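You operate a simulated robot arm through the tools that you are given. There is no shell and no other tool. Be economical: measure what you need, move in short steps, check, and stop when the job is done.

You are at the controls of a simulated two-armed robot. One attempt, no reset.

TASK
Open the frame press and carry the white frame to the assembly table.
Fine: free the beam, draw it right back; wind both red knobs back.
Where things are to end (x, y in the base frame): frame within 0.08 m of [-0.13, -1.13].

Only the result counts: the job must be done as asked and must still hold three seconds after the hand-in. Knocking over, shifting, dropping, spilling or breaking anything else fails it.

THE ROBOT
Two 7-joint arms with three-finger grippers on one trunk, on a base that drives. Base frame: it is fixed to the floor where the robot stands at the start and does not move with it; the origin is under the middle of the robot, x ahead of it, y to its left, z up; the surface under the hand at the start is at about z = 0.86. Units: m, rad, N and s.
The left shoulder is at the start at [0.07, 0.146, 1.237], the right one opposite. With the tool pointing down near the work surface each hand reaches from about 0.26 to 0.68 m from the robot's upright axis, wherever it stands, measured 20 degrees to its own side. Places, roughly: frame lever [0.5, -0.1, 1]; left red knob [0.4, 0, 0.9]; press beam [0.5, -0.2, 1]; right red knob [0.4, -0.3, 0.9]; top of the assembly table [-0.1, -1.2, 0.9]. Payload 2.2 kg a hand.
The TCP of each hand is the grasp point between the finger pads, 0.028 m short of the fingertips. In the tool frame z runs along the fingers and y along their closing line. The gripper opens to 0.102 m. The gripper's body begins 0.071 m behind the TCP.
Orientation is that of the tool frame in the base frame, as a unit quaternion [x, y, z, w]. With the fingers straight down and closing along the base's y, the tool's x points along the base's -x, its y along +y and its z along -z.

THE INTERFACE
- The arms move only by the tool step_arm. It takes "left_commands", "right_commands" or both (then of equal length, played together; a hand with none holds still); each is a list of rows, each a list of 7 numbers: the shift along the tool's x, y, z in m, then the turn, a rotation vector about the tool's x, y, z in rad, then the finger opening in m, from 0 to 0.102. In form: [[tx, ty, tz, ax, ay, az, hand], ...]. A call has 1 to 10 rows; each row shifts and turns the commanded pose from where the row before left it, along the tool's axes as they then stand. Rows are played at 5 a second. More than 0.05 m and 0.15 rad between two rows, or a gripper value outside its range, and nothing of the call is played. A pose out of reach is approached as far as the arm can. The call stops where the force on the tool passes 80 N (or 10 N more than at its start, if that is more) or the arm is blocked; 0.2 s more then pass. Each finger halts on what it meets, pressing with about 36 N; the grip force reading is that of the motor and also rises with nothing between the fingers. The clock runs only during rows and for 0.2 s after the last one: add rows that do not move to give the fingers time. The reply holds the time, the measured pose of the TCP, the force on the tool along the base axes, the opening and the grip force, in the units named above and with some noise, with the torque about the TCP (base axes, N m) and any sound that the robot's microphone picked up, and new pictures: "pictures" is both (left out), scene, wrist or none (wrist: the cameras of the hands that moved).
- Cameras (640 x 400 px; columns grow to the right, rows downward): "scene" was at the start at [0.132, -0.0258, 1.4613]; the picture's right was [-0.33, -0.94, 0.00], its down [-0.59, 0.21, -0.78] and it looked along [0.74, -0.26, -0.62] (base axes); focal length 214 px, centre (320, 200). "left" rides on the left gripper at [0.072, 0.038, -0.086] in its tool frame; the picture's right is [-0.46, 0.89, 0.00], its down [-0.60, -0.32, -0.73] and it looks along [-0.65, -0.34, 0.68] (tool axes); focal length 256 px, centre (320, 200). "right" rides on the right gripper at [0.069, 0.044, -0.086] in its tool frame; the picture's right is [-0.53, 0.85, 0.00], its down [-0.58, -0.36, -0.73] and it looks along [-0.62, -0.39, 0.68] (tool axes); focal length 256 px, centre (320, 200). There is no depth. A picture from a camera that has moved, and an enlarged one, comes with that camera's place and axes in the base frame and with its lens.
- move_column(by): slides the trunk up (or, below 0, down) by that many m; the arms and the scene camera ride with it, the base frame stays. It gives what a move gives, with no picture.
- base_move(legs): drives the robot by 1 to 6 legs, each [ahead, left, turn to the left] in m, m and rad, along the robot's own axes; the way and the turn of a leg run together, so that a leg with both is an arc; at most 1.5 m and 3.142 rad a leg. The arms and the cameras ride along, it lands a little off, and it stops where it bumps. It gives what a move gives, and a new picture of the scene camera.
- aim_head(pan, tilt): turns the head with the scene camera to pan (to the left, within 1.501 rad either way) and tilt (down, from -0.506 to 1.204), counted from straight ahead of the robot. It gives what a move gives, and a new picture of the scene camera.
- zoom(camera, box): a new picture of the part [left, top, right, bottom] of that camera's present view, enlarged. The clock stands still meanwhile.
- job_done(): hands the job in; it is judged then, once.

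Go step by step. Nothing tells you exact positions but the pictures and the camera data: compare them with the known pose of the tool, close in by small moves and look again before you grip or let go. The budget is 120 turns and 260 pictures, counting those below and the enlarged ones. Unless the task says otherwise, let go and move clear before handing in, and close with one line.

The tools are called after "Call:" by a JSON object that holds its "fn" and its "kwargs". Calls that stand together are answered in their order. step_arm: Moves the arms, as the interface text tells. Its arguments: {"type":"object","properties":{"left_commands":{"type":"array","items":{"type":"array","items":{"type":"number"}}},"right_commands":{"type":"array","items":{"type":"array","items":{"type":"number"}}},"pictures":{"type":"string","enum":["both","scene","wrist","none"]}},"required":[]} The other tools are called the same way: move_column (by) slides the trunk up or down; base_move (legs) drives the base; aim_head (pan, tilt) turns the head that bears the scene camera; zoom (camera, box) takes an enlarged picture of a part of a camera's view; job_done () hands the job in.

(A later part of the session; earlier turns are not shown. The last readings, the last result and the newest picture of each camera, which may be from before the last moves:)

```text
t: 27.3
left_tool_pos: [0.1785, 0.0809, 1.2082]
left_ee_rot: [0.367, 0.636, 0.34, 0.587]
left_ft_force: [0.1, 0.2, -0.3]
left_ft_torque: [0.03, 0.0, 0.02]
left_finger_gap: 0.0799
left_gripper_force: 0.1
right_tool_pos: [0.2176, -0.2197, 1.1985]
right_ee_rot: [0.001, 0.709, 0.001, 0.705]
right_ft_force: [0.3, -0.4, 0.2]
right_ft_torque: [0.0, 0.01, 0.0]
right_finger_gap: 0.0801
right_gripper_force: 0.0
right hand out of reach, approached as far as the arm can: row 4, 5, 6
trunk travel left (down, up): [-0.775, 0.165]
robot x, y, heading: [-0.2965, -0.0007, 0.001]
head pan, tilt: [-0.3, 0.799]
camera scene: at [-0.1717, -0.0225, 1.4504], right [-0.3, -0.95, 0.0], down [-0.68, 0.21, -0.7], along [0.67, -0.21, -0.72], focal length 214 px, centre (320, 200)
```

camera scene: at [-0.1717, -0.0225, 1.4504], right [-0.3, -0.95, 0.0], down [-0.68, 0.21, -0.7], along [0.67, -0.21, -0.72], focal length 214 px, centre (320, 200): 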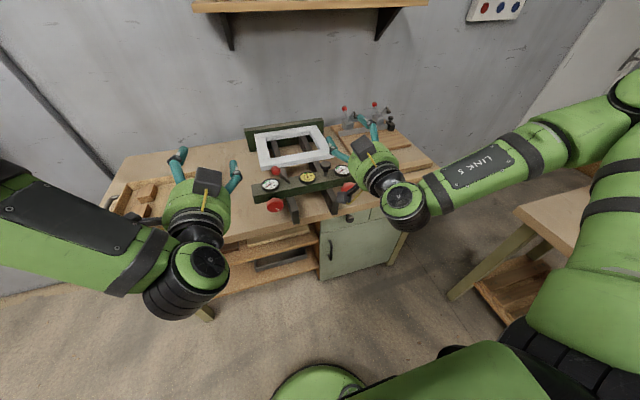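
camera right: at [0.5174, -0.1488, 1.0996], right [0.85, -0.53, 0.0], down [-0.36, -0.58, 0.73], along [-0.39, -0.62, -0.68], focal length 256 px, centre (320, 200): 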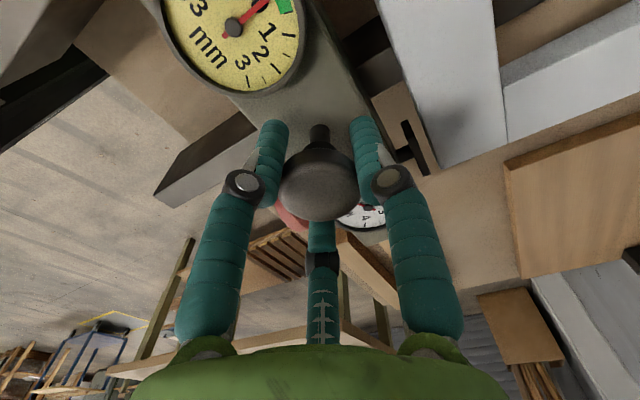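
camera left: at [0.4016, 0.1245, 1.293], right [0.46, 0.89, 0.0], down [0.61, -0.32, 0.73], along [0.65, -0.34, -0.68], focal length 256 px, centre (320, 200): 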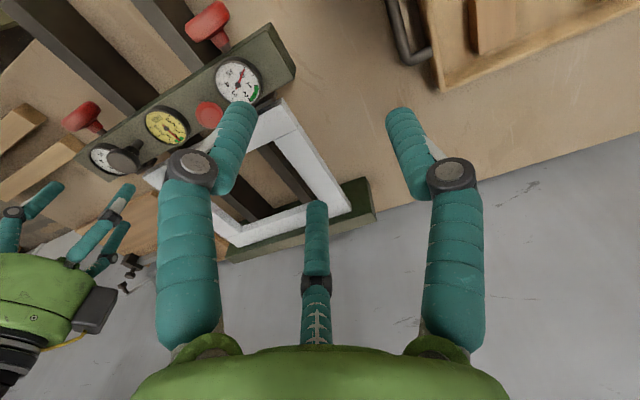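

Both hands are level now. I take the left hand down in front of the left knob, staying short of it at x ≈ 0.21.

Call:
{"fn": "step_arm", "kwargs": {"left_commands": [[0.005, -0.04, 0.004, -0.068, -0.039, 0, 0.08], [0.005, -0.04, 0.004, 0, 0, 0, 0.08], [0.005, -0.04, 0.004, 0, 0, 0, 0.08], [0.006, -0.04, 0.004, 0, 0, 0, 0.08], [0.006, -0.04, 0.004, 0, 0, 0, 0.08], [0.006, -0.04, 0.004, 0, 0, 0, 0.08], [0.005, -0.036, 0.004, 0, 0, 0, 0.08], [0, 0, 0, 0, 0, 0, 0.08]]}}

```text
t: 29.1
left_tool_pos: [0.1963, -0.0417, 0.9704]
left_ee_rot: [0.351, 0.616, 0.353, 0.611]
left_ft_force: [-0.6, -0.6, -0.4]
left_ft_torque: [0.0, -0.01, -0.02]
left_finger_gap: 0.0801
left_gripper_force: 0.0
left hand out of reach, approached as far as the arm can: row 6, 7
right_tool_pos: [0.2168, -0.216, 1.2008]
right_ee_rot: [-0.001, 0.71, 0.001, 0.705]
right_ft_force: [0.3, -0.1, -0.4]
right_ft_torque: [0.01, -0.07, 0.01]
right_finger_gap: 0.0798
right_gripper_force: 0.0
trunk travel left (down, up): [-0.775, 0.165]
robot x, y, heading: [-0.2997, 0.0007, -0.006]
head pan, tilt: [-0.3, 0.799]
camera scene: at [-0.172, -0.0202, 1.4504], right [-0.3, -0.95, 0.0], down [-0.68, 0.21, -0.7], along [0.67, -0.21, -0.72], focal length 214 px, centre (320, 200)
camera left: at [0.1086, 0.0402, 0.9672], right [0.01, 0.05, 1.0], down [-0.73, -0.69, 0.04], along [0.69, -0.73, 0.03], focal length 256 px, centre (320, 200)
```

scene: 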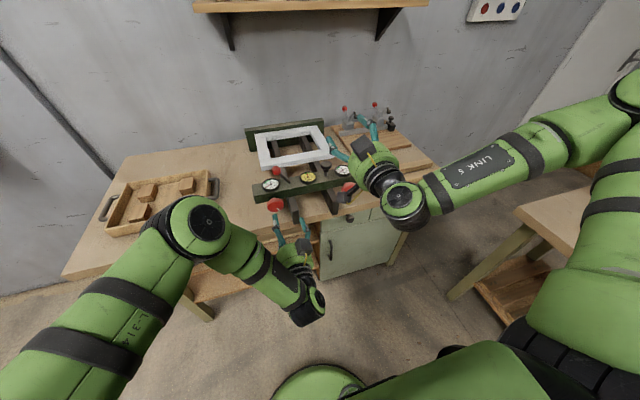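
left: 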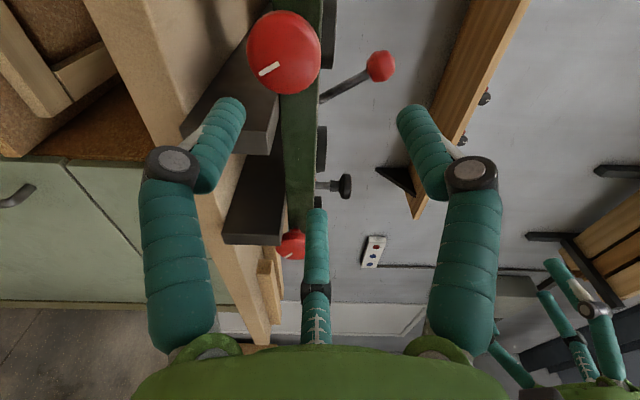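

The left arm is cramped at this height. I raise the hand a bit, slide the trunk down so the shoulders sit lower, and try again.

Call:
{"fn": "step_arm", "kwargs": {"left_commands": [[-0.022, 0.039, 0, 0, 0, 0, 0.08], [-0.022, 0.039, 0, 0, 0, 0, 0.08], [-0.022, 0.039, 0, 0, 0, 0, 0.08], [-0.022, 0.039, 0, 0, 0, 0, 0.08]], "pictures": "none"}}

Call:
{"fn": "move_column", "kwargs": {"by": -0.18}}

Call:
{"fn": "aim_head", "kwargs": {"pan": -0.2, "tilt": 0.55}}

```text
t: 30.1
left_tool_pos: [0.1972, -0.0354, 1.1482]
left_ee_rot: [0.351, 0.618, 0.352, 0.609]
left_ft_force: [-0.7, 0.2, -0.3]
left_ft_torque: [-0.01, 0.03, -0.05]
left_finger_gap: 0.0797
left_gripper_force: 0.2
right_tool_pos: [0.2156, -0.2177, 1.2011]
right_ee_rot: [0.001, 0.708, -0.001, 0.706]
right_ft_force: [-0.5, 0.0, -0.4]
right_ft_torque: [0.01, 0.02, -0.04]
right_finger_gap: 0.0802
right_gripper_force: 0.0
trunk travel left (down, up): [-0.775, 0.165]
robot x, y, heading: [-0.301, -0.0007, 0.003]
head pan, tilt: [-0.3, 0.799]
```

```text
t: 32.1
left_tool_pos: [0.1983, -0.0364, 0.9721]
left_ee_rot: [0.347, 0.617, 0.352, 0.613]
left_ft_force: [-0.2, -0.6, 0.3]
left_ft_torque: [0.02, -0.02, 0.01]
left_finger_gap: 0.08
left_gripper_force: 0.0
right_tool_pos: [0.217, -0.2181, 1.0207]
right_ee_rot: [0.002, 0.709, -0.001, 0.705]
right_ft_force: [0.3, 0.4, -0.8]
right_ft_torque: [-0.01, 0.0, 0.03]
right_finger_gap: 0.0801
right_gripper_force: 0.0
trunk travel left (down, up): [-0.595, 0.345]
robot x, y, heading: [-0.3015, 0.0026, -0.002]
head pan, tilt: [-0.3, 0.799]
```

```text
t: 32.9
left_tool_pos: [0.1989, -0.0363, 0.9721]
left_ee_rot: [0.348, 0.616, 0.354, 0.612]
left_ft_force: [-0.5, -0.6, -0.3]
left_ft_torque: [-0.01, -0.02, 0.01]
left_finger_gap: 0.08
left_gripper_force: 0.1
right_tool_pos: [0.2159, -0.219, 1.0203]
right_ee_rot: [0.0, 0.709, 0.0, 0.705]
right_ft_force: [-0.3, -0.3, 0.0]
right_ft_torque: [0.0, -0.05, 0.0]
right_finger_gap: 0.0801
right_gripper_force: 0.0
trunk travel left (down, up): [-0.595, 0.345]
robot x, y, heading: [-0.298, 0.0024, 0.003]
head pan, tilt: [-0.201, 0.55]
camera scene: at [-0.1611, -0.0152, 1.2917], right [-0.2, -0.98, 0.0], down [-0.51, 0.1, -0.85], along [0.83, -0.17, -0.52], focal length 214 px, centre (320, 200)
```

scene: 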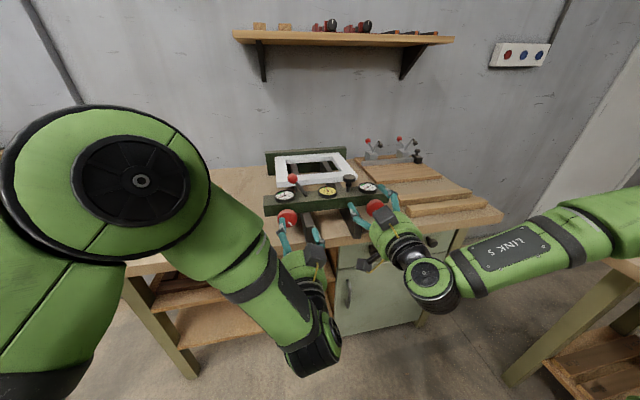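

Heights suit now. I line the left hand up with its knob axis and bring the right hand down to its knob, rolling it for winding range.

Call:
{"fn": "step_arm", "kwargs": {"left_commands": [[0.0243, -0.016, 0, 0, 0, 0, 0.08], [0, 0, 0, 0, 0, 0, 0.08], [0, 0, 0, 0, 0, 0, 0.08], [0, 0, 0, 0, 0, 0, 0.08], [0, 0, 0, 0, 0, 0, 0.08], [0, 0, 0, 0, 0, 0, 0.08], [0, 0, 0, 0, 0, 0, 0.08], [0, 0, 0, 0, 0, 0, 0.08], [0, 0, 0, 0, 0, 0, 0.08]], "right_commands": [[0.037, -0.029, 0, 0, 0, 0, 0.08], [0.037, -0.029, 0, 0, 0, 0, 0.08], [0, 0, 0, 0, 0, 0.149, 0.08], [0, 0, 0, 0, 0, 0.149, 0.08], [0, 0, 0, 0, 0, 0.149, 0.08], [0, 0, 0, 0, 0, 0.149, 0.08], [0, 0, 0, 0, 0, 0.149, 0.08], [0, 0, 0, 0, 0, 0.149, 0.08], [0, 0, 0, 0, 0, 0.149, 0.08]]}}

```text
t: 34.9
left_tool_pos: [0.2013, -0.0175, 0.9467]
left_ee_rot: [0.341, 0.621, 0.355, 0.61]
left_ft_force: [-0.3, 0.1, 0.2]
left_ft_torque: [0.01, 0.02, 0.0]
left_finger_gap: 0.0799
left_gripper_force: 0.1
right_tool_pos: [0.2062, -0.2828, 0.9637]
right_ee_rot: [0.354, 0.614, 0.352, 0.611]
right_ft_force: [-0.7, 0.4, 0.1]
right_ft_torque: [-0.01, -0.01, -0.03]
right_finger_gap: 0.0802
right_gripper_force: 0.1
right hand out of reach, approached as far as the arm can: row 9
trunk travel left (down, up): [-0.595, 0.345]
robot x, y, heading: [-0.2983, 0.0034, -0.006]
head pan, tilt: [-0.201, 0.55]
camera scene: at [-0.163, -0.0161, 1.292], right [-0.2, -0.98, 0.0], down [-0.51, 0.11, -0.85], along [0.84, -0.17, -0.52], focal length 214 px, centre (320, 200)
camera right: at [0.1214, -0.2022, 0.9686], right [0.01, -0.04, 1.0], down [-0.73, -0.68, -0.02], along [0.68, -0.73, -0.03], focal length 256 px, centre (320, 200)
camera left: at [0.1121, 0.0615, 0.9427], right [0.0, 0.06, 1.0], down [-0.71, -0.7, 0.04], along [0.7, -0.71, 0.04], focal length 256 px, centre (320, 200)
```

scene: 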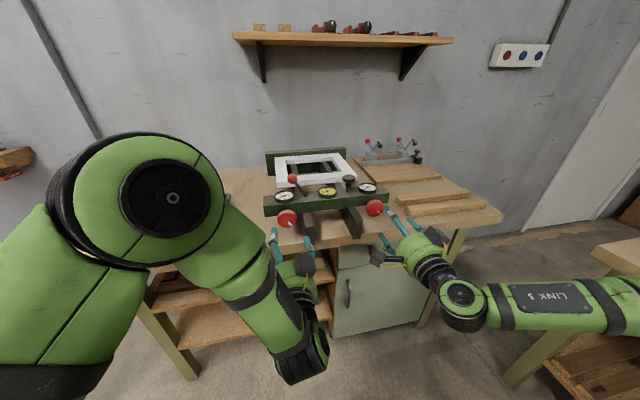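
right: 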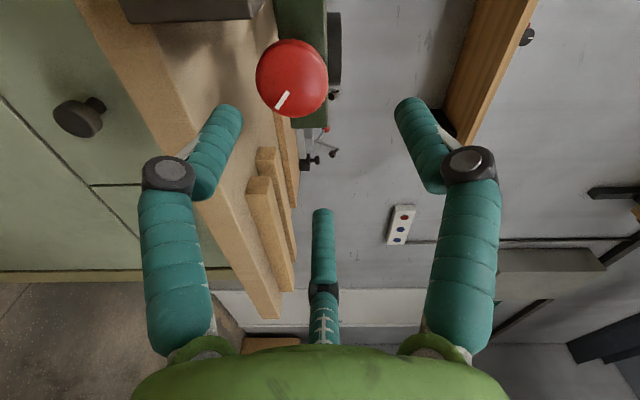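
left: 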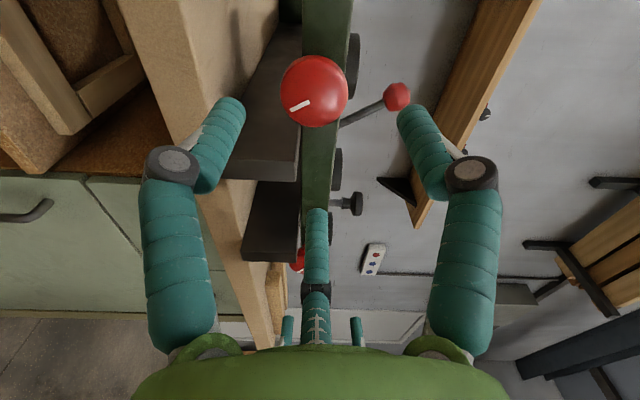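

Left hand is nearly on its knob axis (knob at y ≈ -0.019, z ≈ 0.943). I narrow the fingers, advance the left hand around the knob and align the right one.

Call:
{"fn": "step_arm", "kwargs": {"left_commands": [[0, -0.004, 0.03, 0, 0, 0, 0.068], [0, 0, 0.03, 0, 0, 0, 0.068], [0, 0, 0.03, 0, 0, 0, 0.068], [0, 0, 0.02, 0, 0, 0, 0.068]], "right_commands": [[0.0176, -0.0124, 0.01, 0, 0, 0, 0.068], [0, 0, 0.01, 0, 0, 0, 0.068], [0, 0, 0, 0, 0, 0, 0.068], [0, 0, 0, 0, 0, 0, 0.068]]}}

```text
t: 35.9
left_tool_pos: [0.3085, -0.0273, 0.9408]
left_ee_rot: [0.353, 0.614, 0.352, 0.612]
left_ft_force: [0.4, 0.3, -0.6]
left_ft_torque: [-0.04, 0.01, -0.02]
left_finger_gap: 0.0679
left_gripper_force: 0.0
right_tool_pos: [0.2184, -0.2835, 0.9671]
right_ee_rot: [0.354, 0.617, 0.348, 0.611]
right_ft_force: [1.1, 0.2, 0.4]
right_ft_torque: [0.03, 0.03, -0.01]
right_finger_gap: 0.068
right_gripper_force: 0.1
right hand out of reach, approached as far as the arm can: row 1, 2
trunk travel left (down, up): [-0.595, 0.345]
robot x, y, heading: [-0.299, -0.001, -0.0]
head pan, tilt: [-0.201, 0.55]
camera scene: at [-0.1608, -0.0152, 1.2918], right [-0.2, -0.98, 0.0], down [-0.51, 0.1, -0.85], along [0.84, -0.17, -0.52], focal length 214 px, centre (320, 200)
camera right: at [0.132, -0.2025, 0.9707], right [0.01, -0.03, 1.0], down [-0.73, -0.68, -0.02], along [0.68, -0.73, -0.03], focal length 256 px, centre (320, 200)
camera left: at [0.2206, 0.0545, 0.9372], right [0.0, 0.04, 1.0], down [-0.73, -0.68, 0.03], along [0.68, -0.73, 0.03], focal length 256 px, centre (320, 200)
```

scene: 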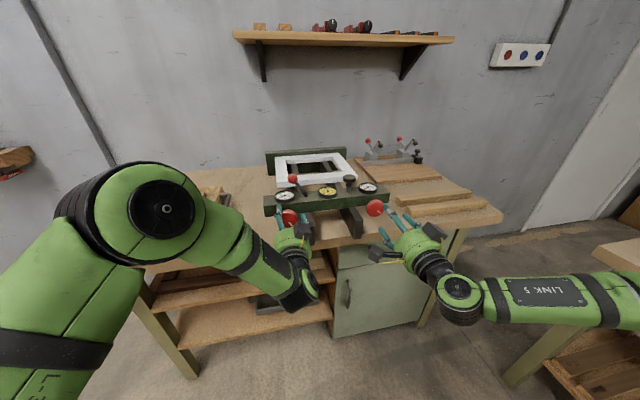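
right: 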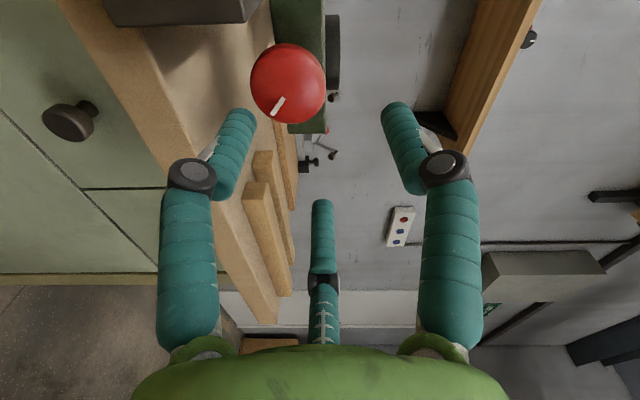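
left: 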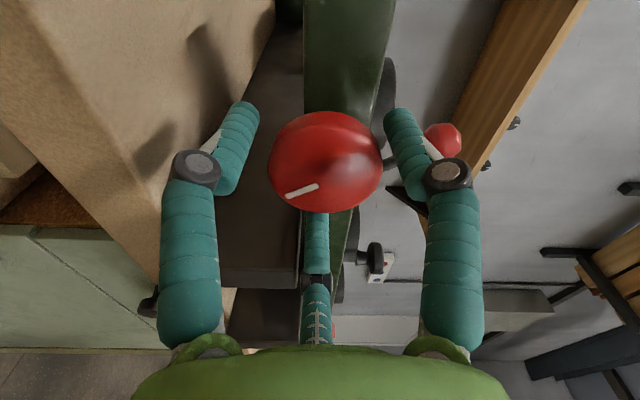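

The knob sits between the left fingers. I centre a few millimetres and close on it.

Call:
{"fn": "step_arm", "kwargs": {"left_commands": [[0.0025, 0.004, 0.005, 0, 0, 0, 0.068], [0, 0, 0, 0, 0, 0, 0.04], [0, 0, 0, 0, 0, 0, 0.04], [0, 0, 0, 0, 0, 0, 0.04]], "pictures": "wrist"}}

```text
t: 36.9
left_tool_pos: [0.3107, -0.0245, 0.9437]
left_ee_rot: [0.353, 0.614, 0.351, 0.613]
left_ft_force: [-3.2, -7.3, -1.3]
left_ft_torque: [-0.01, -0.04, -1.05]
left_finger_gap: 0.0524
left_gripper_force: 45.1
right_tool_pos: [0.2162, -0.285, 0.966]
right_ee_rot: [0.353, 0.616, 0.35, 0.611]
right_ft_force: [0.7, -0.1, 0.6]
right_ft_torque: [0.01, 0.03, -0.04]
right_finger_gap: 0.0679
right_gripper_force: 0.0
trunk travel left (down, up): [-0.595, 0.345]
robot x, y, heading: [-0.2999, -0.0012, -0.003]
head pan, tilt: [-0.201, 0.55]
camera left: at [0.2243, 0.0565, 0.9397], right [0.0, 0.04, 1.0], down [-0.73, -0.68, 0.03], along [0.68, -0.73, 0.03], focal length 256 px, centre (320, 200)
```

left: 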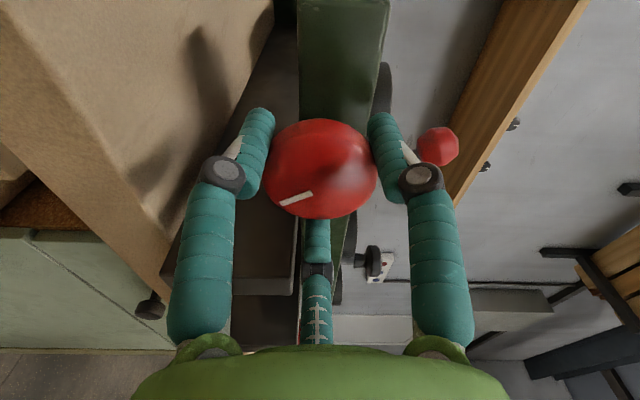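

Gripped (knob 52 mm). I turn it anticlockwise half a radian and watch the torque.

Call:
{"fn": "step_arm", "kwargs": {"left_commands": [[0, 0, 0, 0, 0, -0.1, 0.04], [0, 0, 0, 0, 0, -0.1, 0.04], [0, 0, 0, 0, 0, -0.1, 0.04], [0, 0, 0, 0, 0, -0.1, 0.04], [0, 0, 0, 0, 0, -0.1, 0.04]], "pictures": "wrist"}}

Call:
{"fn": "zoom", "kwargs": {"camera": "scene", "box": [250, 170, 400, 260]}}

```text
t: 38.1
left_tool_pos: [0.3123, -0.026, 0.9431]
left_ee_rot: [0.189, 0.683, 0.188, 0.68]
left_ft_force: [-2.8, -8.2, -2.6]
left_ft_torque: [0.01, 0.56, -1.09]
left_finger_gap: 0.0524
left_gripper_force: 45.0
right_tool_pos: [0.2172, -0.2854, 0.9661]
right_ee_rot: [0.353, 0.616, 0.35, 0.611]
right_ft_force: [-0.2, -0.4, -1.0]
right_ft_torque: [0.0, 0.01, 0.01]
right_finger_gap: 0.0678
right_gripper_force: 0.1
trunk travel left (down, up): [-0.595, 0.345]
robot x, y, heading: [-0.2998, 0.0047, -0.003]
head pan, tilt: [-0.201, 0.55]
camera left: at [0.2246, 0.0446, 0.9008], right [0.0, 0.52, 0.85], down [-0.73, -0.58, 0.36], along [0.68, -0.62, 0.38], focal length 256 px, centre (320, 200)
```

left: 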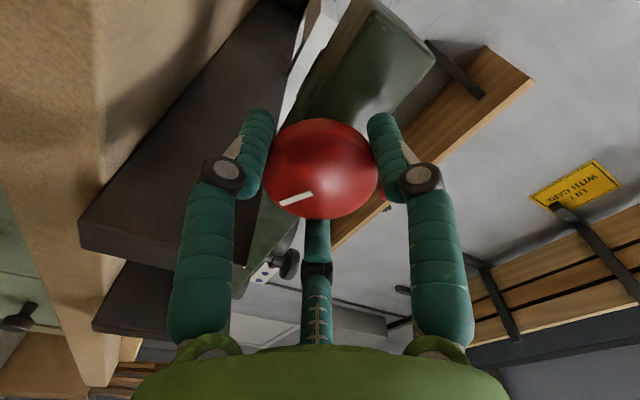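

```text
4.27 times, centred on (325, 215) of scene
camera zoom: at [-0.1612, -0.0173, 1.2918], right [-0.2, -0.98, 0.0], down [-0.51, 0.11, -0.85], along [0.84, -0.17, -0.52], focal length 915 px, centre (299, 136)
```

zoom: 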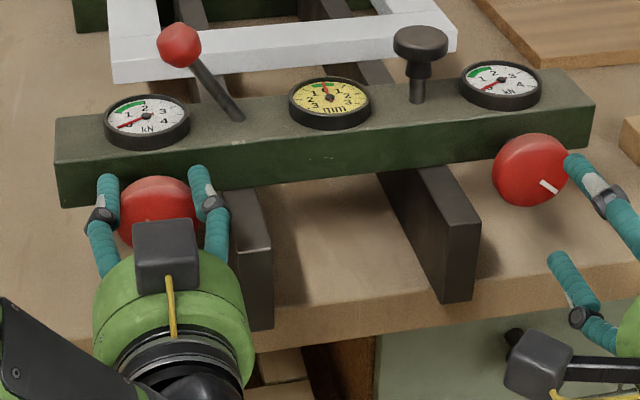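

The knob turns freely with the hand. I keep winding it back.

Call:
{"fn": "step_arm", "kwargs": {"left_commands": [[0, 0, 0, 0, 0, -0.13, 0.04], [0, 0, 0, 0, 0, -0.13, 0.04], [0, 0, 0, 0, 0, -0.13, 0.04], [0, 0, 0, 0, 0, -0.13, 0.04], [0, 0, 0, 0, 0, -0.13, 0.04], [0, 0, 0, 0, 0, -0.13, 0.04], [0, 0, 0, 0, 0, -0.13, 0.04], [0, 0, 0, 0, 0, -0.13, 0.04], [0, 0, 0, 0, 0, -0.13, 0.04], [0, 0, 0, 0, 0, -0.13, 0.04]], "pictures": "wrist"}}

Call:
{"fn": "zoom", "kwargs": {"camera": "scene", "box": [250, 170, 400, 260]}}

```text
t: 40.3
left_tool_pos: [0.3108, -0.0253, 0.9434]
left_ee_rot: [-0.262, 0.658, -0.261, 0.656]
left_ft_force: [-0.9, -10.8, -3.2]
left_ft_torque: [0.01, 0.01, -0.91]
left_finger_gap: 0.0524
left_gripper_force: 44.7
right_tool_pos: [0.2172, -0.2851, 0.9664]
right_ee_rot: [0.355, 0.616, 0.35, 0.611]
right_ft_force: [-0.4, -0.3, -0.3]
right_ft_torque: [-0.02, 0.04, -0.01]
right_finger_gap: 0.068
right_gripper_force: 0.1
trunk travel left (down, up): [-0.595, 0.345]
robot x, y, heading: [-0.2977, -0.0029, -0.003]
head pan, tilt: [-0.201, 0.55]
camera left: at [0.2247, -0.0474, 0.8643], right [0.0, 0.96, -0.27], down [-0.73, 0.18, 0.66], along [0.68, 0.2, 0.7], focal length 256 px, centre (320, 200)
```

left: 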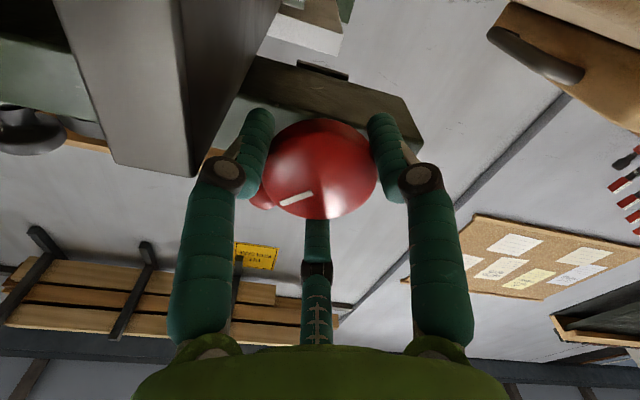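

```text
4.27 times, centred on (325, 215) of scene
camera zoom: at [-0.1608, -0.0177, 1.2917], right [-0.2, -0.98, 0.0], down [-0.51, 0.11, -0.85], along [0.84, -0.17, -0.52], focal length 915 px, centre (299, 136)
```

zoom: 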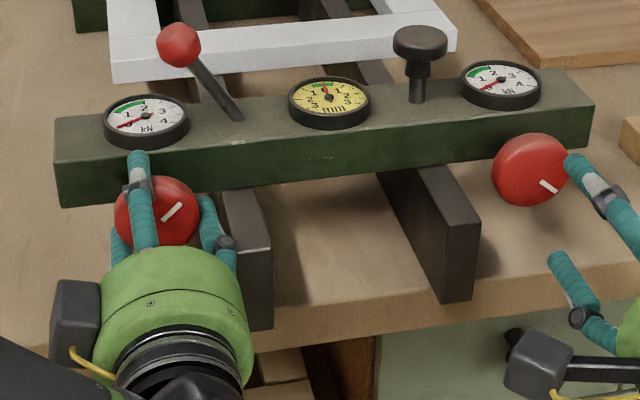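

The mark has gone from 4:30 to about 1:30 with no load. I carry on winding with the remaining wrist range.

Call:
{"fn": "step_arm", "kwargs": {"left_commands": [[0, 0, 0, 0, 0, -0.13, 0.04], [0, 0, 0, 0, 0, -0.13, 0.04], [0, 0, 0, 0, 0, -0.13, 0.04], [0, 0, 0, 0, 0, -0.13, 0.04], [0, 0, 0, 0, 0, -0.13, 0.04], [0, 0, 0, 0, 0, -0.13, 0.04], [0, 0, 0, 0, 0, -0.13, 0.04], [0, 0, 0, 0, 0, -0.13, 0.04]], "pictures": "wrist"}}

Call:
{"fn": "zoom", "kwargs": {"camera": "scene", "box": [250, 170, 400, 260]}}

```text
t: 42.1
left_tool_pos: [0.3124, -0.0259, 0.9439]
left_ee_rot: [0.554, -0.44, 0.552, -0.441]
left_ft_force: [-2.1, -11.2, -3.2]
left_ft_torque: [0.6, 0.01, -0.03]
left_finger_gap: 0.0527
left_gripper_force: 45.5
right_tool_pos: [0.2169, -0.285, 0.9652]
right_ee_rot: [0.354, 0.616, 0.35, 0.61]
right_ft_force: [0.6, 0.2, -0.3]
right_ft_torque: [-0.06, -0.01, 0.04]
right_finger_gap: 0.0681
right_gripper_force: 0.0
trunk travel left (down, up): [-0.595, 0.345]
robot x, y, heading: [-0.2984, 0.0031, -0.003]
head pan, tilt: [-0.201, 0.55]
camera left: at [0.2253, -0.1043, 0.9222], right [0.0, 0.25, -0.97], down [-0.73, 0.66, 0.18], along [0.68, 0.71, 0.18], focal length 256 px, centre (320, 200)
```

left: 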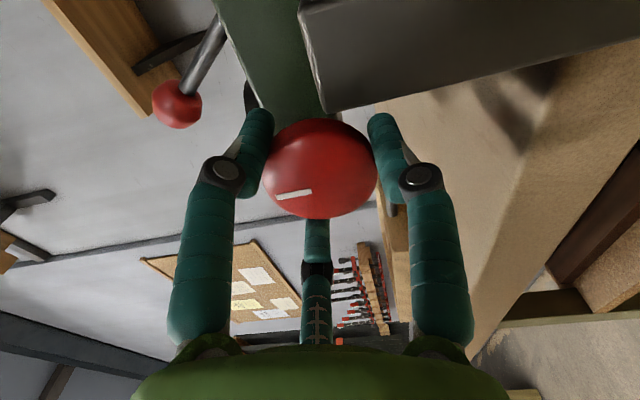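

```text
4.27 times, centred on (325, 215) of scene
camera zoom: at [-0.1608, -0.0177, 1.2917], right [-0.2, -0.98, 0.0], down [-0.51, 0.11, -0.85], along [0.84, -0.17, -0.52], focal length 915 px, centre (299, 136)
```

zoom: 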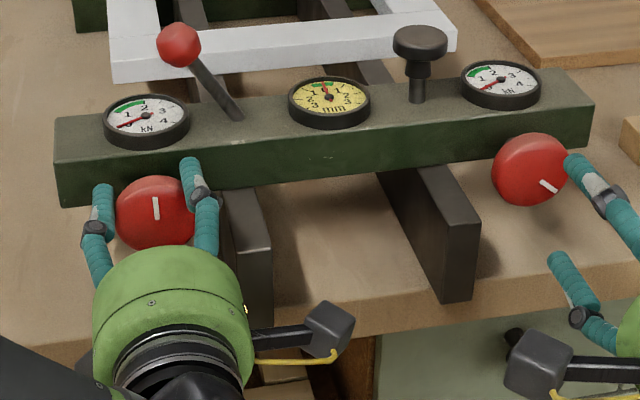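

The mark is now near 12 o'clock with a counter-torque of 0.6 N·m, which suggests the end stop. I nudge a little more to confirm.

Call:
{"fn": "step_arm", "kwargs": {"left_commands": [[0, 0, 0, 0, 0, -0.1, 0.04], [0, 0, 0, 0, 0, -0.1, 0.04], [0, 0, 0, 0, 0, 0, 0.04]], "pictures": "wrist"}}

Call:
{"fn": "zoom", "kwargs": {"camera": "scene", "box": [250, 170, 400, 260]}}

```text
t: 42.9
left_tool_pos: [0.3124, -0.0249, 0.9422]
left_ee_rot: [0.595, -0.383, 0.593, -0.384]
left_ft_force: [0.8, -9.7, -0.6]
left_ft_torque: [0.98, 0.14, -0.1]
left_finger_gap: 0.0526
left_gripper_force: 45.2
right_tool_pos: [0.2177, -0.2845, 0.9658]
right_ee_rot: [0.354, 0.616, 0.35, 0.61]
right_ft_force: [-0.5, 1.0, 0.5]
right_ft_torque: [-0.02, 0.0, 0.03]
right_finger_gap: 0.068
right_gripper_force: 0.0
trunk travel left (down, up): [-0.595, 0.345]
robot x, y, heading: [-0.299, -0.0011, -0.001]
head pan, tilt: [-0.201, 0.55]
camera left: at [0.2253, -0.1071, 0.9383], right [0.0, 0.06, -1.0], down [-0.73, 0.68, 0.04], along [0.68, 0.73, 0.04], focal length 256 px, centre (320, 200)
```

left: 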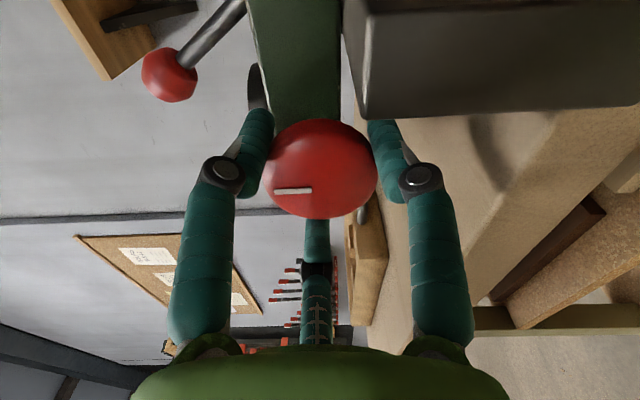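

```text
4.27 times, centred on (325, 215) of scene
camera zoom: at [-0.1607, -0.0178, 1.2917], right [-0.2, -0.98, 0.0], down [-0.51, 0.11, -0.85], along [0.84, -0.17, -0.52], focal length 915 px, centre (299, 136)
```

zoom: 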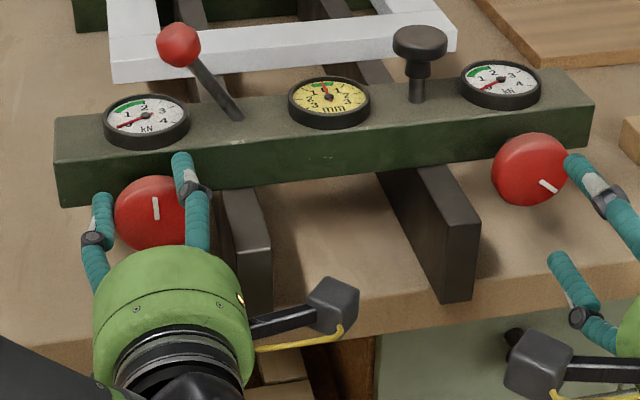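

The knob stays put at 12 o'clock, so it is on its back stop. I let go, back the left hand off, and advance the right hand while correcting its alignment.

Call:
{"fn": "step_arm", "kwargs": {"left_commands": [[0, 0, 0, 0, 0, 0.1, 0.062], [0, 0, 0, 0, 0, 0, 0.062], [0, 0, -0.04, 0, 0, 0, 0.062], [0, 0, -0.04, 0, 0, 0, 0.062], [0, 0, -0.03, 0, 0, 0, 0.062], [0, 0, 0, 0, 0, 0, 0.062]], "right_commands": [[0, 0, 0.02, 0, 0, -0.1, 0.068], [0, 0, 0.02, 0, 0, -0.1, 0.068], [0, 0, 0, 0, 0, 0, 0.068], [0.009, -0.006, 0, 0, 0, 0, 0.068], [0.009, -0.006, 0, 0, 0, 0, 0.068], [0, 0, 0, 0, 0, 0, 0.068]]}}

```text
t: 44.3
left_tool_pos: [0.2018, -0.0254, 0.9434]
left_ee_rot: [0.575, -0.413, 0.574, -0.412]
left_ft_force: [0.3, -0.2, -0.7]
left_ft_torque: [0.01, 0.01, 0.02]
left_finger_gap: 0.062
left_gripper_force: 0.1
right_tool_pos: [0.2571, -0.2785, 0.9453]
right_ee_rot: [0.29, 0.647, 0.289, 0.643]
right_ft_force: [-0.1, 0.5, -0.9]
right_ft_torque: [-0.02, 0.0, 0.03]
right_finger_gap: 0.0681
right_gripper_force: 0.1
trunk travel left (down, up): [-0.595, 0.345]
robot x, y, heading: [-0.2956, 0.0021, -0.005]
head pan, tilt: [-0.201, 0.55]
camera scene: at [-0.161, -0.0153, 1.2918], right [-0.2, -0.98, 0.0], down [-0.51, 0.1, -0.85], along [0.84, -0.17, -0.52], focal length 214 px, centre (320, 200)
camera right: at [0.1716, -0.1982, 0.933], right [0.01, 0.16, 0.99], down [-0.73, -0.67, 0.12], along [0.68, -0.72, 0.12], focal length 256 px, centre (320, 200)
camera left: at [0.1151, -0.1052, 0.9304], right [0.0, 0.16, -0.99], down [-0.73, 0.67, 0.11], along [0.68, 0.72, 0.11], focal length 256 px, centre (320, 200)
```

scene: 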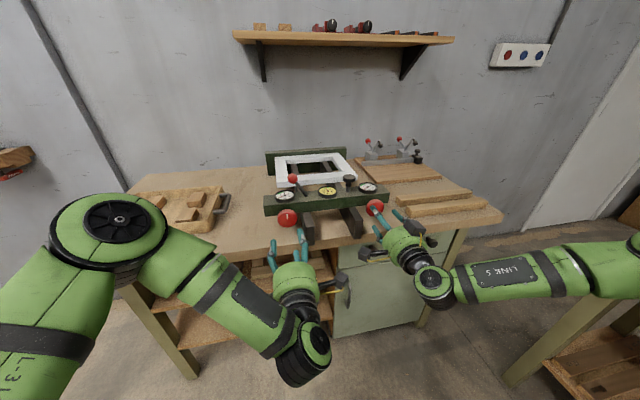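
right: 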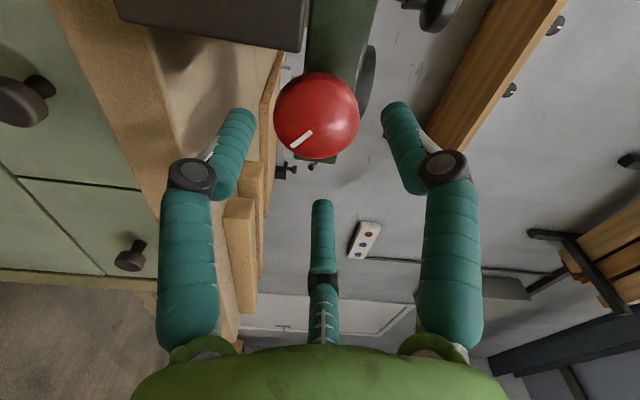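
left: 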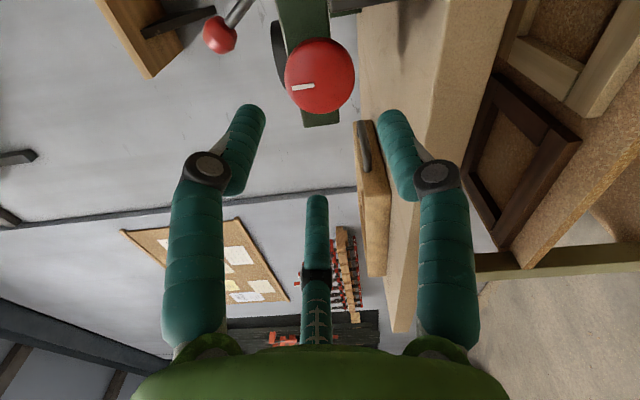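

The right hand is lined up. I advance around the right knob and close.

Call:
{"fn": "step_arm", "kwargs": {"right_commands": [[0, 0, 0.026, 0, 0, 0, 0.068], [0, 0, 0.028, 0, 0, 0, 0.068], [0, 0, 0, 0, 0, 0, 0.068], [0, 0, 0, 0, 0, 0, 0.04], [0, 0, 0, 0, 0, 0, 0.04], [0, 0, 0, 0, 0, 0, 0.04]], "pictures": "wrist"}}

```text
t: 45.7
left_tool_pos: [0.2017, -0.0253, 0.9437]
left_ee_rot: [0.575, -0.412, 0.574, -0.412]
left_ft_force: [-0.3, -0.4, 0.0]
left_ft_torque: [0.02, 0.02, 0.02]
left_finger_gap: 0.0623
left_gripper_force: 0.0
right_tool_pos: [0.3027, -0.2801, 0.9639]
right_ee_rot: [0.29, 0.648, 0.287, 0.643]
right_ft_force: [-0.9, 0.3, 0.4]
right_ft_torque: [-0.02, 0.01, -0.02]
right_finger_gap: 0.0401
right_gripper_force: 0.1
right hand out of reach, approached as far as the arm can: row 1, 2
trunk travel left (down, up): [-0.595, 0.345]
robot x, y, heading: [-0.3025, 0.0005, -0.003]
head pan, tilt: [-0.201, 0.55]
camera right: at [0.2174, -0.1998, 0.9517], right [0.01, 0.16, 0.99], down [-0.73, -0.67, 0.12], along [0.68, -0.72, 0.12], focal length 256 px, centre (320, 200)
```

right: 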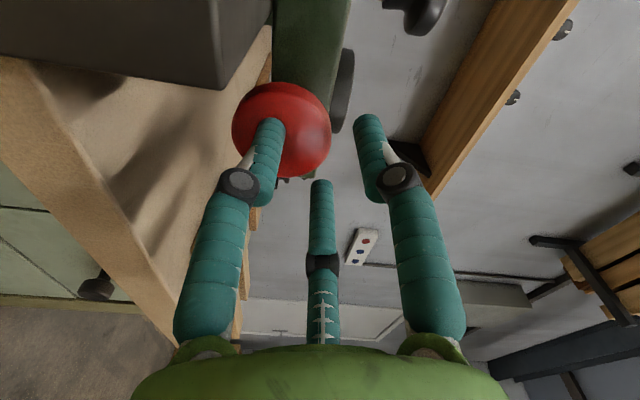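

The right arm hit a reach limit and rode up, so it missed the knob. I open, retreat, and unroll that hand to see whether it can sit on the axis.

Call:
{"fn": "step_arm", "kwargs": {"right_commands": [[0, 0, 0, 0, 0, 0, 0.068], [0, 0, 0, 0, 0, 0, 0.068], [0, 0, -0.03, 0, 0, 0, 0.068], [0, 0, -0.03, 0, 0, 0, 0.068], [0, 0, 0, 0, 0, -0.149, 0.068], [0, 0, 0, 0, 0, -0.149, 0.068], [0, 0, 0, 0, 0, -0.149, 0.068], [0, 0, 0, 0, 0, -0.149, 0.068], [0, 0, 0, 0, 0, -0.149, 0.068], [0, 0, 0, 0, 0, -0.1, 0.068]], "pictures": "scene"}}

```text
t: 47.9
left_tool_pos: [0.2024, -0.0241, 0.943]
left_ee_rot: [0.575, -0.413, 0.573, -0.412]
left_ft_force: [0.0, 1.2, 0.5]
left_ft_torque: [0.0, -0.01, -0.05]
left_finger_gap: 0.062
left_gripper_force: 0.1
right_tool_pos: [0.2438, -0.279, 0.9635]
right_ee_rot: [-0.001, 0.709, -0.002, 0.705]
right_ft_force: [0.7, -0.7, -0.2]
right_ft_torque: [0.01, 0.0, -0.02]
right_finger_gap: 0.0679
right_gripper_force: 0.1
trunk travel left (down, up): [-0.595, 0.345]
robot x, y, heading: [-0.2968, 0.0018, -0.001]
head pan, tilt: [-0.201, 0.55]
camera scene: at [-0.161, -0.0152, 1.2918], right [-0.2, -0.98, 0.0], down [-0.51, 0.1, -0.85], along [0.84, -0.17, -0.52], focal length 214 px, centre (320, 200)
```

scene: 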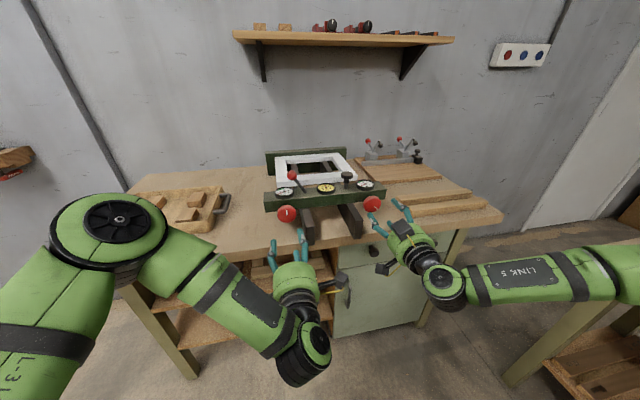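

I back the base off a further 12 cm to give the right arm a more extended, easier posture, then reach forward again.

Call:
{"fn": "base_move", "kwargs": {"legs": [[-0.12, -0.05, 0]]}}

Call:
{"fn": "step_arm", "kwargs": {"right_commands": [[0.005, 0, 0.03, 0, 0, 0, 0.068], [0.005, 0.013, 0.03, 0, 0, 0, 0.068], [0.005, 0.02, 0.03, 0, 0, 0, 0.068], [0.005, 0.02, 0.03, 0, 0, 0, 0.068], [0, 0, 0, 0, 0, 0, 0.068]], "pictures": "both"}}

```text
t: 49.1
left_tool_pos: [0.0839, -0.0739, 0.9427]
left_ee_rot: [0.576, -0.412, 0.574, -0.412]
left_ft_force: [0.0, -0.2, 0.5]
left_ft_torque: [0.01, 0.01, 0.01]
left_finger_gap: 0.0622
left_gripper_force: 0.0
right_tool_pos: [0.1239, -0.3294, 0.9637]
right_ee_rot: [0.0, 0.709, -0.001, 0.706]
right_ft_force: [-0.2, -0.1, 0.6]
right_ft_torque: [0.0, 0.0, 0.01]
right_finger_gap: 0.0679
right_gripper_force: 0.0
trunk travel left (down, up): [-0.595, 0.345]
robot x, y, heading: [-0.4207, -0.0487, 0.001]
head pan, tilt: [-0.201, 0.55]
camera scene: at [-0.2806, -0.0647, 1.2917], right [-0.2, -0.98, 0.0], down [-0.51, 0.11, -0.85], along [0.84, -0.17, -0.52], focal length 214 px, centre (320, 200)
```

scene: 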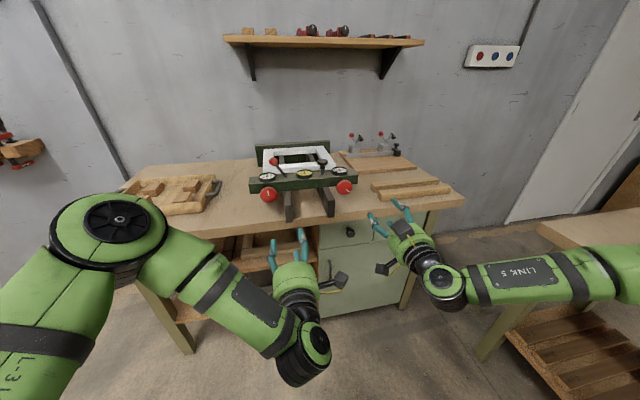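

```text
t: 50.3
left_tool_pos: [0.0813, -0.0748, 0.9441]
left_ee_rot: [0.575, -0.411, 0.575, -0.413]
left_ft_force: [-0.6, -0.3, -0.7]
left_ft_torque: [-0.01, 0.03, 0.0]
left_finger_gap: 0.062
left_gripper_force: 0.1
right_tool_pos: [0.2426, -0.2766, 0.9436]
right_ee_rot: [0.0, 0.708, 0.0, 0.706]
right_ft_force: [0.5, 0.1, 0.0]
right_ft_torque: [0.0, 0.0, -0.01]
right_finger_gap: 0.0682
right_gripper_force: 0.1
trunk travel left (down, up): [-0.595, 0.345]
robot x, y, heading: [-0.4203, -0.0484, -0.001]
head pan, tilt: [-0.201, 0.55]
camera scene: at [-0.2818, -0.0657, 1.2919], right [-0.2, -0.98, 0.0], down [-0.51, 0.11, -0.85], along [0.84, -0.17, -0.52], focal length 214 px, centre (320, 200)
camera right: at [0.1566, -0.2344, 0.8753], right [0.0, 0.85, 0.53], down [-0.73, -0.36, 0.58], along [0.68, -0.39, 0.61], focal length 256 px, centre (320, 200)
```

scene: 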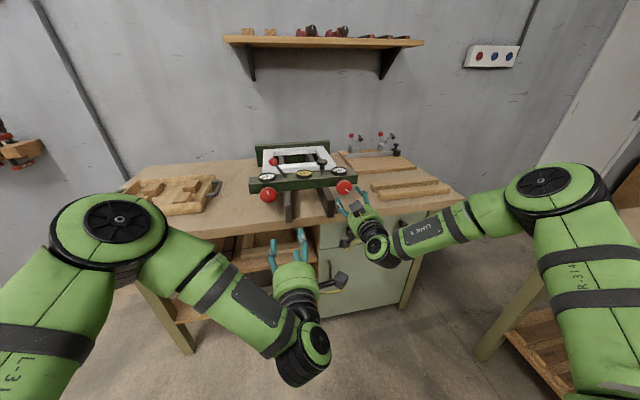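
right: 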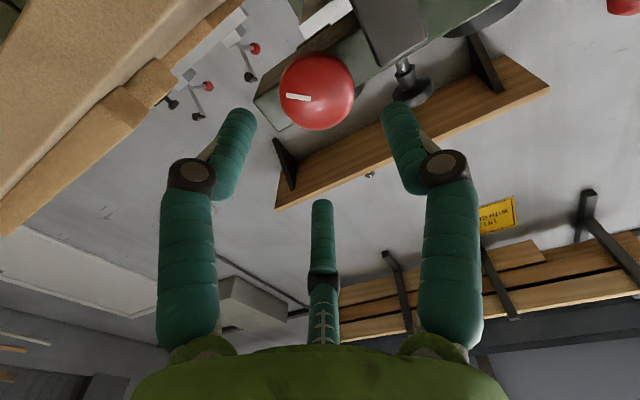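

Much better posture. I roll the right hand for winding range and re-check the knob's position.

Call:
{"fn": "step_arm", "kwargs": {"right_commands": [[0, 0, 0, 0, 0, 0.149, 0.068], [0, 0, 0, 0, 0, 0.149, 0.068], [0, 0, 0, 0, 0, 0.149, 0.068], [0, 0, 0, 0, 0, 0.149, 0.068], [0, 0, 0, 0, 0, 0.149, 0.068], [0, 0, 0, 0, 0, 0.149, 0.068], [0, 0, 0, 0, 0, 0.149, 0.068]], "pictures": "wrist"}}

```text
t: 51.9
left_tool_pos: [0.0815, -0.0741, 0.9431]
left_ee_rot: [0.575, -0.411, 0.575, -0.413]
left_ft_force: [-0.3, 0.5, -0.4]
left_ft_torque: [0.0, 0.0, 0.03]
left_finger_gap: 0.0621
left_gripper_force: 0.1
right_tool_pos: [0.2095, -0.2871, 1.0244]
right_ee_rot: [0.354, 0.617, 0.349, 0.61]
right_ft_force: [0.1, -0.7, 0.3]
right_ft_torque: [0.01, 0.01, 0.0]
right_finger_gap: 0.0678
right_gripper_force: 0.1
right hand out of reach, approached as far as the arm can: row 4, 5, 6, 7
trunk travel left (down, up): [-0.595, 0.345]
robot x, y, heading: [-0.4184, -0.0493, 0.0]
head pan, tilt: [-0.201, 0.55]
camera right: at [0.1227, -0.2063, 1.0281], right [0.01, -0.03, 1.0], down [-0.73, -0.68, -0.01], along [0.68, -0.73, -0.03], focal length 256 px, centre (320, 200)
```

right: 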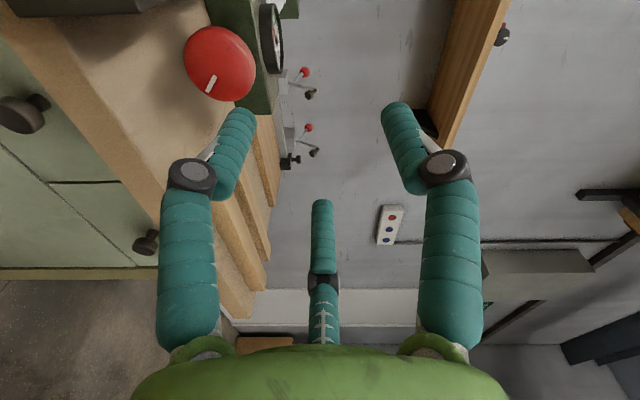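

Positive roll is the direction this wrist dislikes, so I'll start from a small roll and wind towards negative. I unroll and move back onto the axis.

Call:
{"fn": "step_arm", "kwargs": {"right_commands": [[0, 0, 0, 0, 0, -0.149, 0.068], [0, 0, 0, 0, 0, -0.149, 0.068], [0, 0, 0, 0, 0, -0.149, 0.068], [0, 0, 0, 0, 0, -0.149, 0.068], [0, 0, 0, 0, 0, -0.149, 0.068], [0.026, -0.005, 0.01, 0, 0, 0, 0.068], [0.026, -0.005, 0.01, 0, 0, 0, 0.068], [0.026, -0.005, 0.012, 0, 0, 0, 0.068], [0, 0, 0, 0, 0, 0, 0.068]], "pictures": "wrist"}}

```text
t: 53.9
left_tool_pos: [0.0825, -0.0738, 0.9423]
left_ee_rot: [0.575, -0.411, 0.574, -0.412]
left_ft_force: [-0.4, 0.2, 0.0]
left_ft_torque: [-0.02, -0.02, 0.05]
left_finger_gap: 0.0622
left_gripper_force: 0.1
right_tool_pos: [0.2412, -0.2785, 0.9438]
right_ee_rot: [0.105, 0.701, 0.104, 0.698]
right_ft_force: [-0.7, -0.6, -0.1]
right_ft_torque: [-0.01, 0.03, -0.04]
right_finger_gap: 0.0679
right_gripper_force: 0.1
trunk travel left (down, up): [-0.595, 0.345]
robot x, y, heading: [-0.4203, -0.0497, -0.003]
head pan, tilt: [-0.201, 0.55]
camera right: at [0.1556, -0.2172, 0.8918], right [0.0, 0.65, 0.76], down [-0.73, -0.52, 0.45], along [0.68, -0.56, 0.47], focal length 256 px, centre (320, 200)
```

right: 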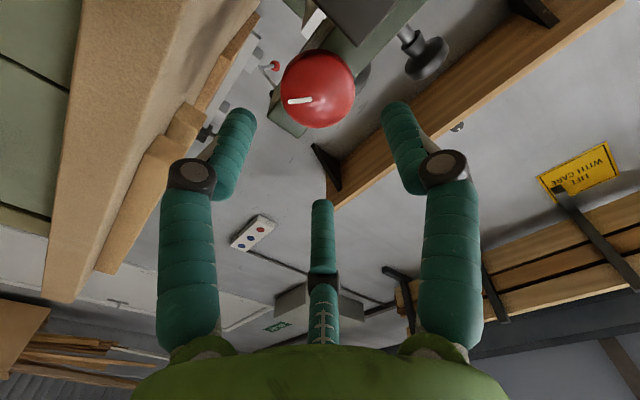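

Laterally I'm on axis, but the knob looks about 2–3 cm farther than the left one did. I advance in steps and look.

Call:
{"fn": "step_arm", "kwargs": {"right_commands": [[0, 0, 0.025, 0, 0, 0, 0.068], [0, 0, 0.025, 0, 0, 0, 0.068], [0, 0, 0.02, 0, 0, 0, 0.068], [0, 0, 0, 0, 0, 0, 0.068]], "pictures": "wrist"}}

Call:
{"fn": "zoom", "kwargs": {"camera": "scene", "box": [230, 130, 390, 260]}}

```text
t: 54.9
left_tool_pos: [0.0821, -0.0738, 0.9433]
left_ee_rot: [0.575, -0.412, 0.574, -0.412]
left_ft_force: [-0.5, -0.1, -0.1]
left_ft_torque: [-0.01, 0.01, 0.03]
left_finger_gap: 0.0619
left_gripper_force: 0.0
right_tool_pos: [0.292, -0.2919, 0.9629]
right_ee_rot: [0.104, 0.701, 0.106, 0.697]
right_ft_force: [0.7, -0.3, -0.2]
right_ft_torque: [0.04, -0.02, -0.03]
right_finger_gap: 0.068
right_gripper_force: 0.1
right hand out of reach, approached as far as the arm can: row 1, 2, 3
trunk travel left (down, up): [-0.595, 0.345]
robot x, y, heading: [-0.4227, -0.0496, -0.0]
head pan, tilt: [-0.201, 0.55]
camera right: at [0.2061, -0.2309, 0.9118], right [0.01, 0.65, 0.76], down [-0.73, -0.52, 0.45], along [0.69, -0.55, 0.47], focal length 256 px, centre (320, 200)
```

right: 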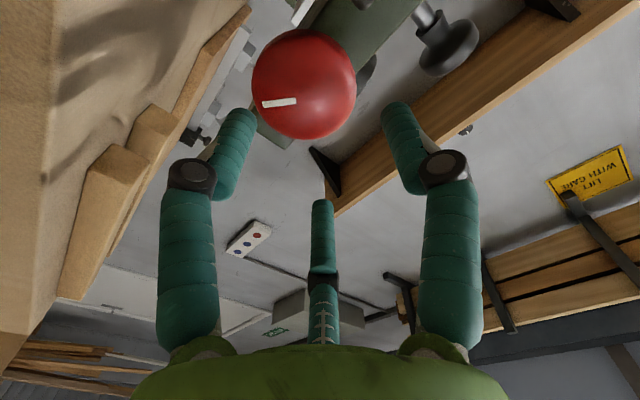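

```text
3.08 times, centred on (310, 195) of scene
camera zoom: at [-0.281, -0.0648, 1.2918], right [-0.2, -0.98, 0.0], down [-0.51, 0.11, -0.85], along [0.84, -0.17, -0.52], focal length 660 px, centre (351, 215)
```

zoom: 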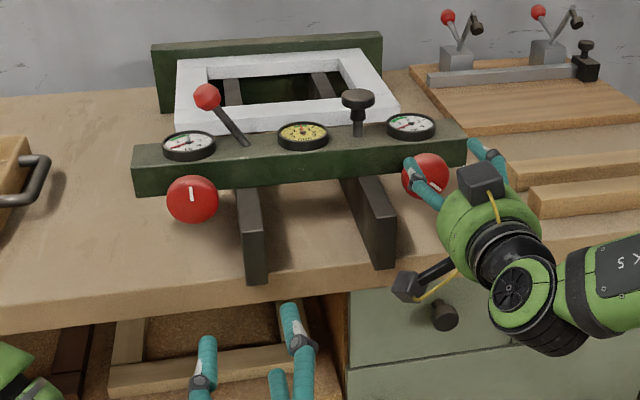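

The right arm is too far outboard of its shoulder here. I retract the hand and shift the base to the right so its geometry mirrors the left arm's good posture.

Call:
{"fn": "step_arm", "kwargs": {"right_commands": [[0, 0, -0.04, 0, 0, 0, 0.068], [0, 0, -0.03, 0, 0, 0, 0.068]], "pictures": "none"}}

Call:
{"fn": "base_move", "kwargs": {"legs": [[0, -0.17, 0]]}}

```text
t: 55.5
left_tool_pos: [0.0815, -0.0744, 0.9421]
left_ee_rot: [0.575, -0.412, 0.574, -0.413]
left_ft_force: [-0.6, 0.0, 0.4]
left_ft_torque: [0.01, 0.03, 0.02]
left_finger_gap: 0.0621
left_gripper_force: 0.0
right_tool_pos: [0.2215, -0.2917, 0.9639]
right_ee_rot: [0.105, 0.701, 0.105, 0.698]
right_ft_force: [-0.2, 0.3, -0.3]
right_ft_torque: [0.0, -0.03, 0.01]
right_finger_gap: 0.0683
right_gripper_force: 0.0
trunk travel left (down, up): [-0.595, 0.345]
robot x, y, heading: [-0.4177, -0.0517, -0.005]
head pan, tilt: [-0.201, 0.55]
```

```text
t: 57.0
left_tool_pos: [0.0829, -0.2438, 0.9434]
left_ee_rot: [0.576, -0.411, 0.574, -0.413]
left_ft_force: [0.9, 0.7, -0.4]
left_ft_torque: [-0.02, -0.03, 0.02]
left_finger_gap: 0.0619
left_gripper_force: 0.1
right_tool_pos: [0.2225, -0.4613, 0.9635]
right_ee_rot: [0.106, 0.701, 0.104, 0.697]
right_ft_force: [-0.4, -0.3, 0.4]
right_ft_torque: [0.0, -0.01, -0.01]
right_finger_gap: 0.0678
right_gripper_force: 0.0
trunk travel left (down, up): [-0.595, 0.345]
robot x, y, heading: [-0.4219, -0.2175, -0.002]
head pan, tilt: [-0.201, 0.55]
camera scene: at [-0.2813, -0.234, 1.2918], right [-0.2, -0.98, 0.0], down [-0.51, 0.11, -0.85], along [0.84, -0.17, -0.52], focal length 214 px, centre (320, 200)
```

scene: 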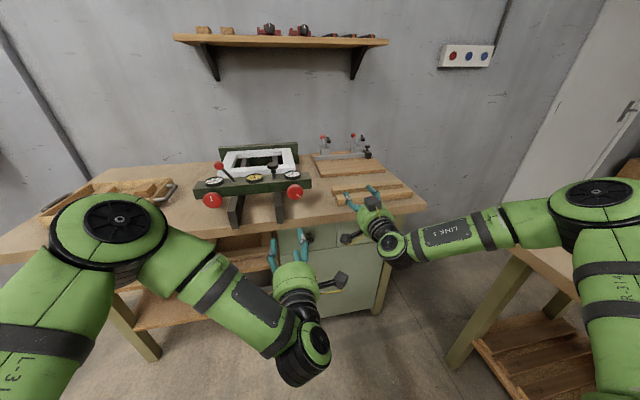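

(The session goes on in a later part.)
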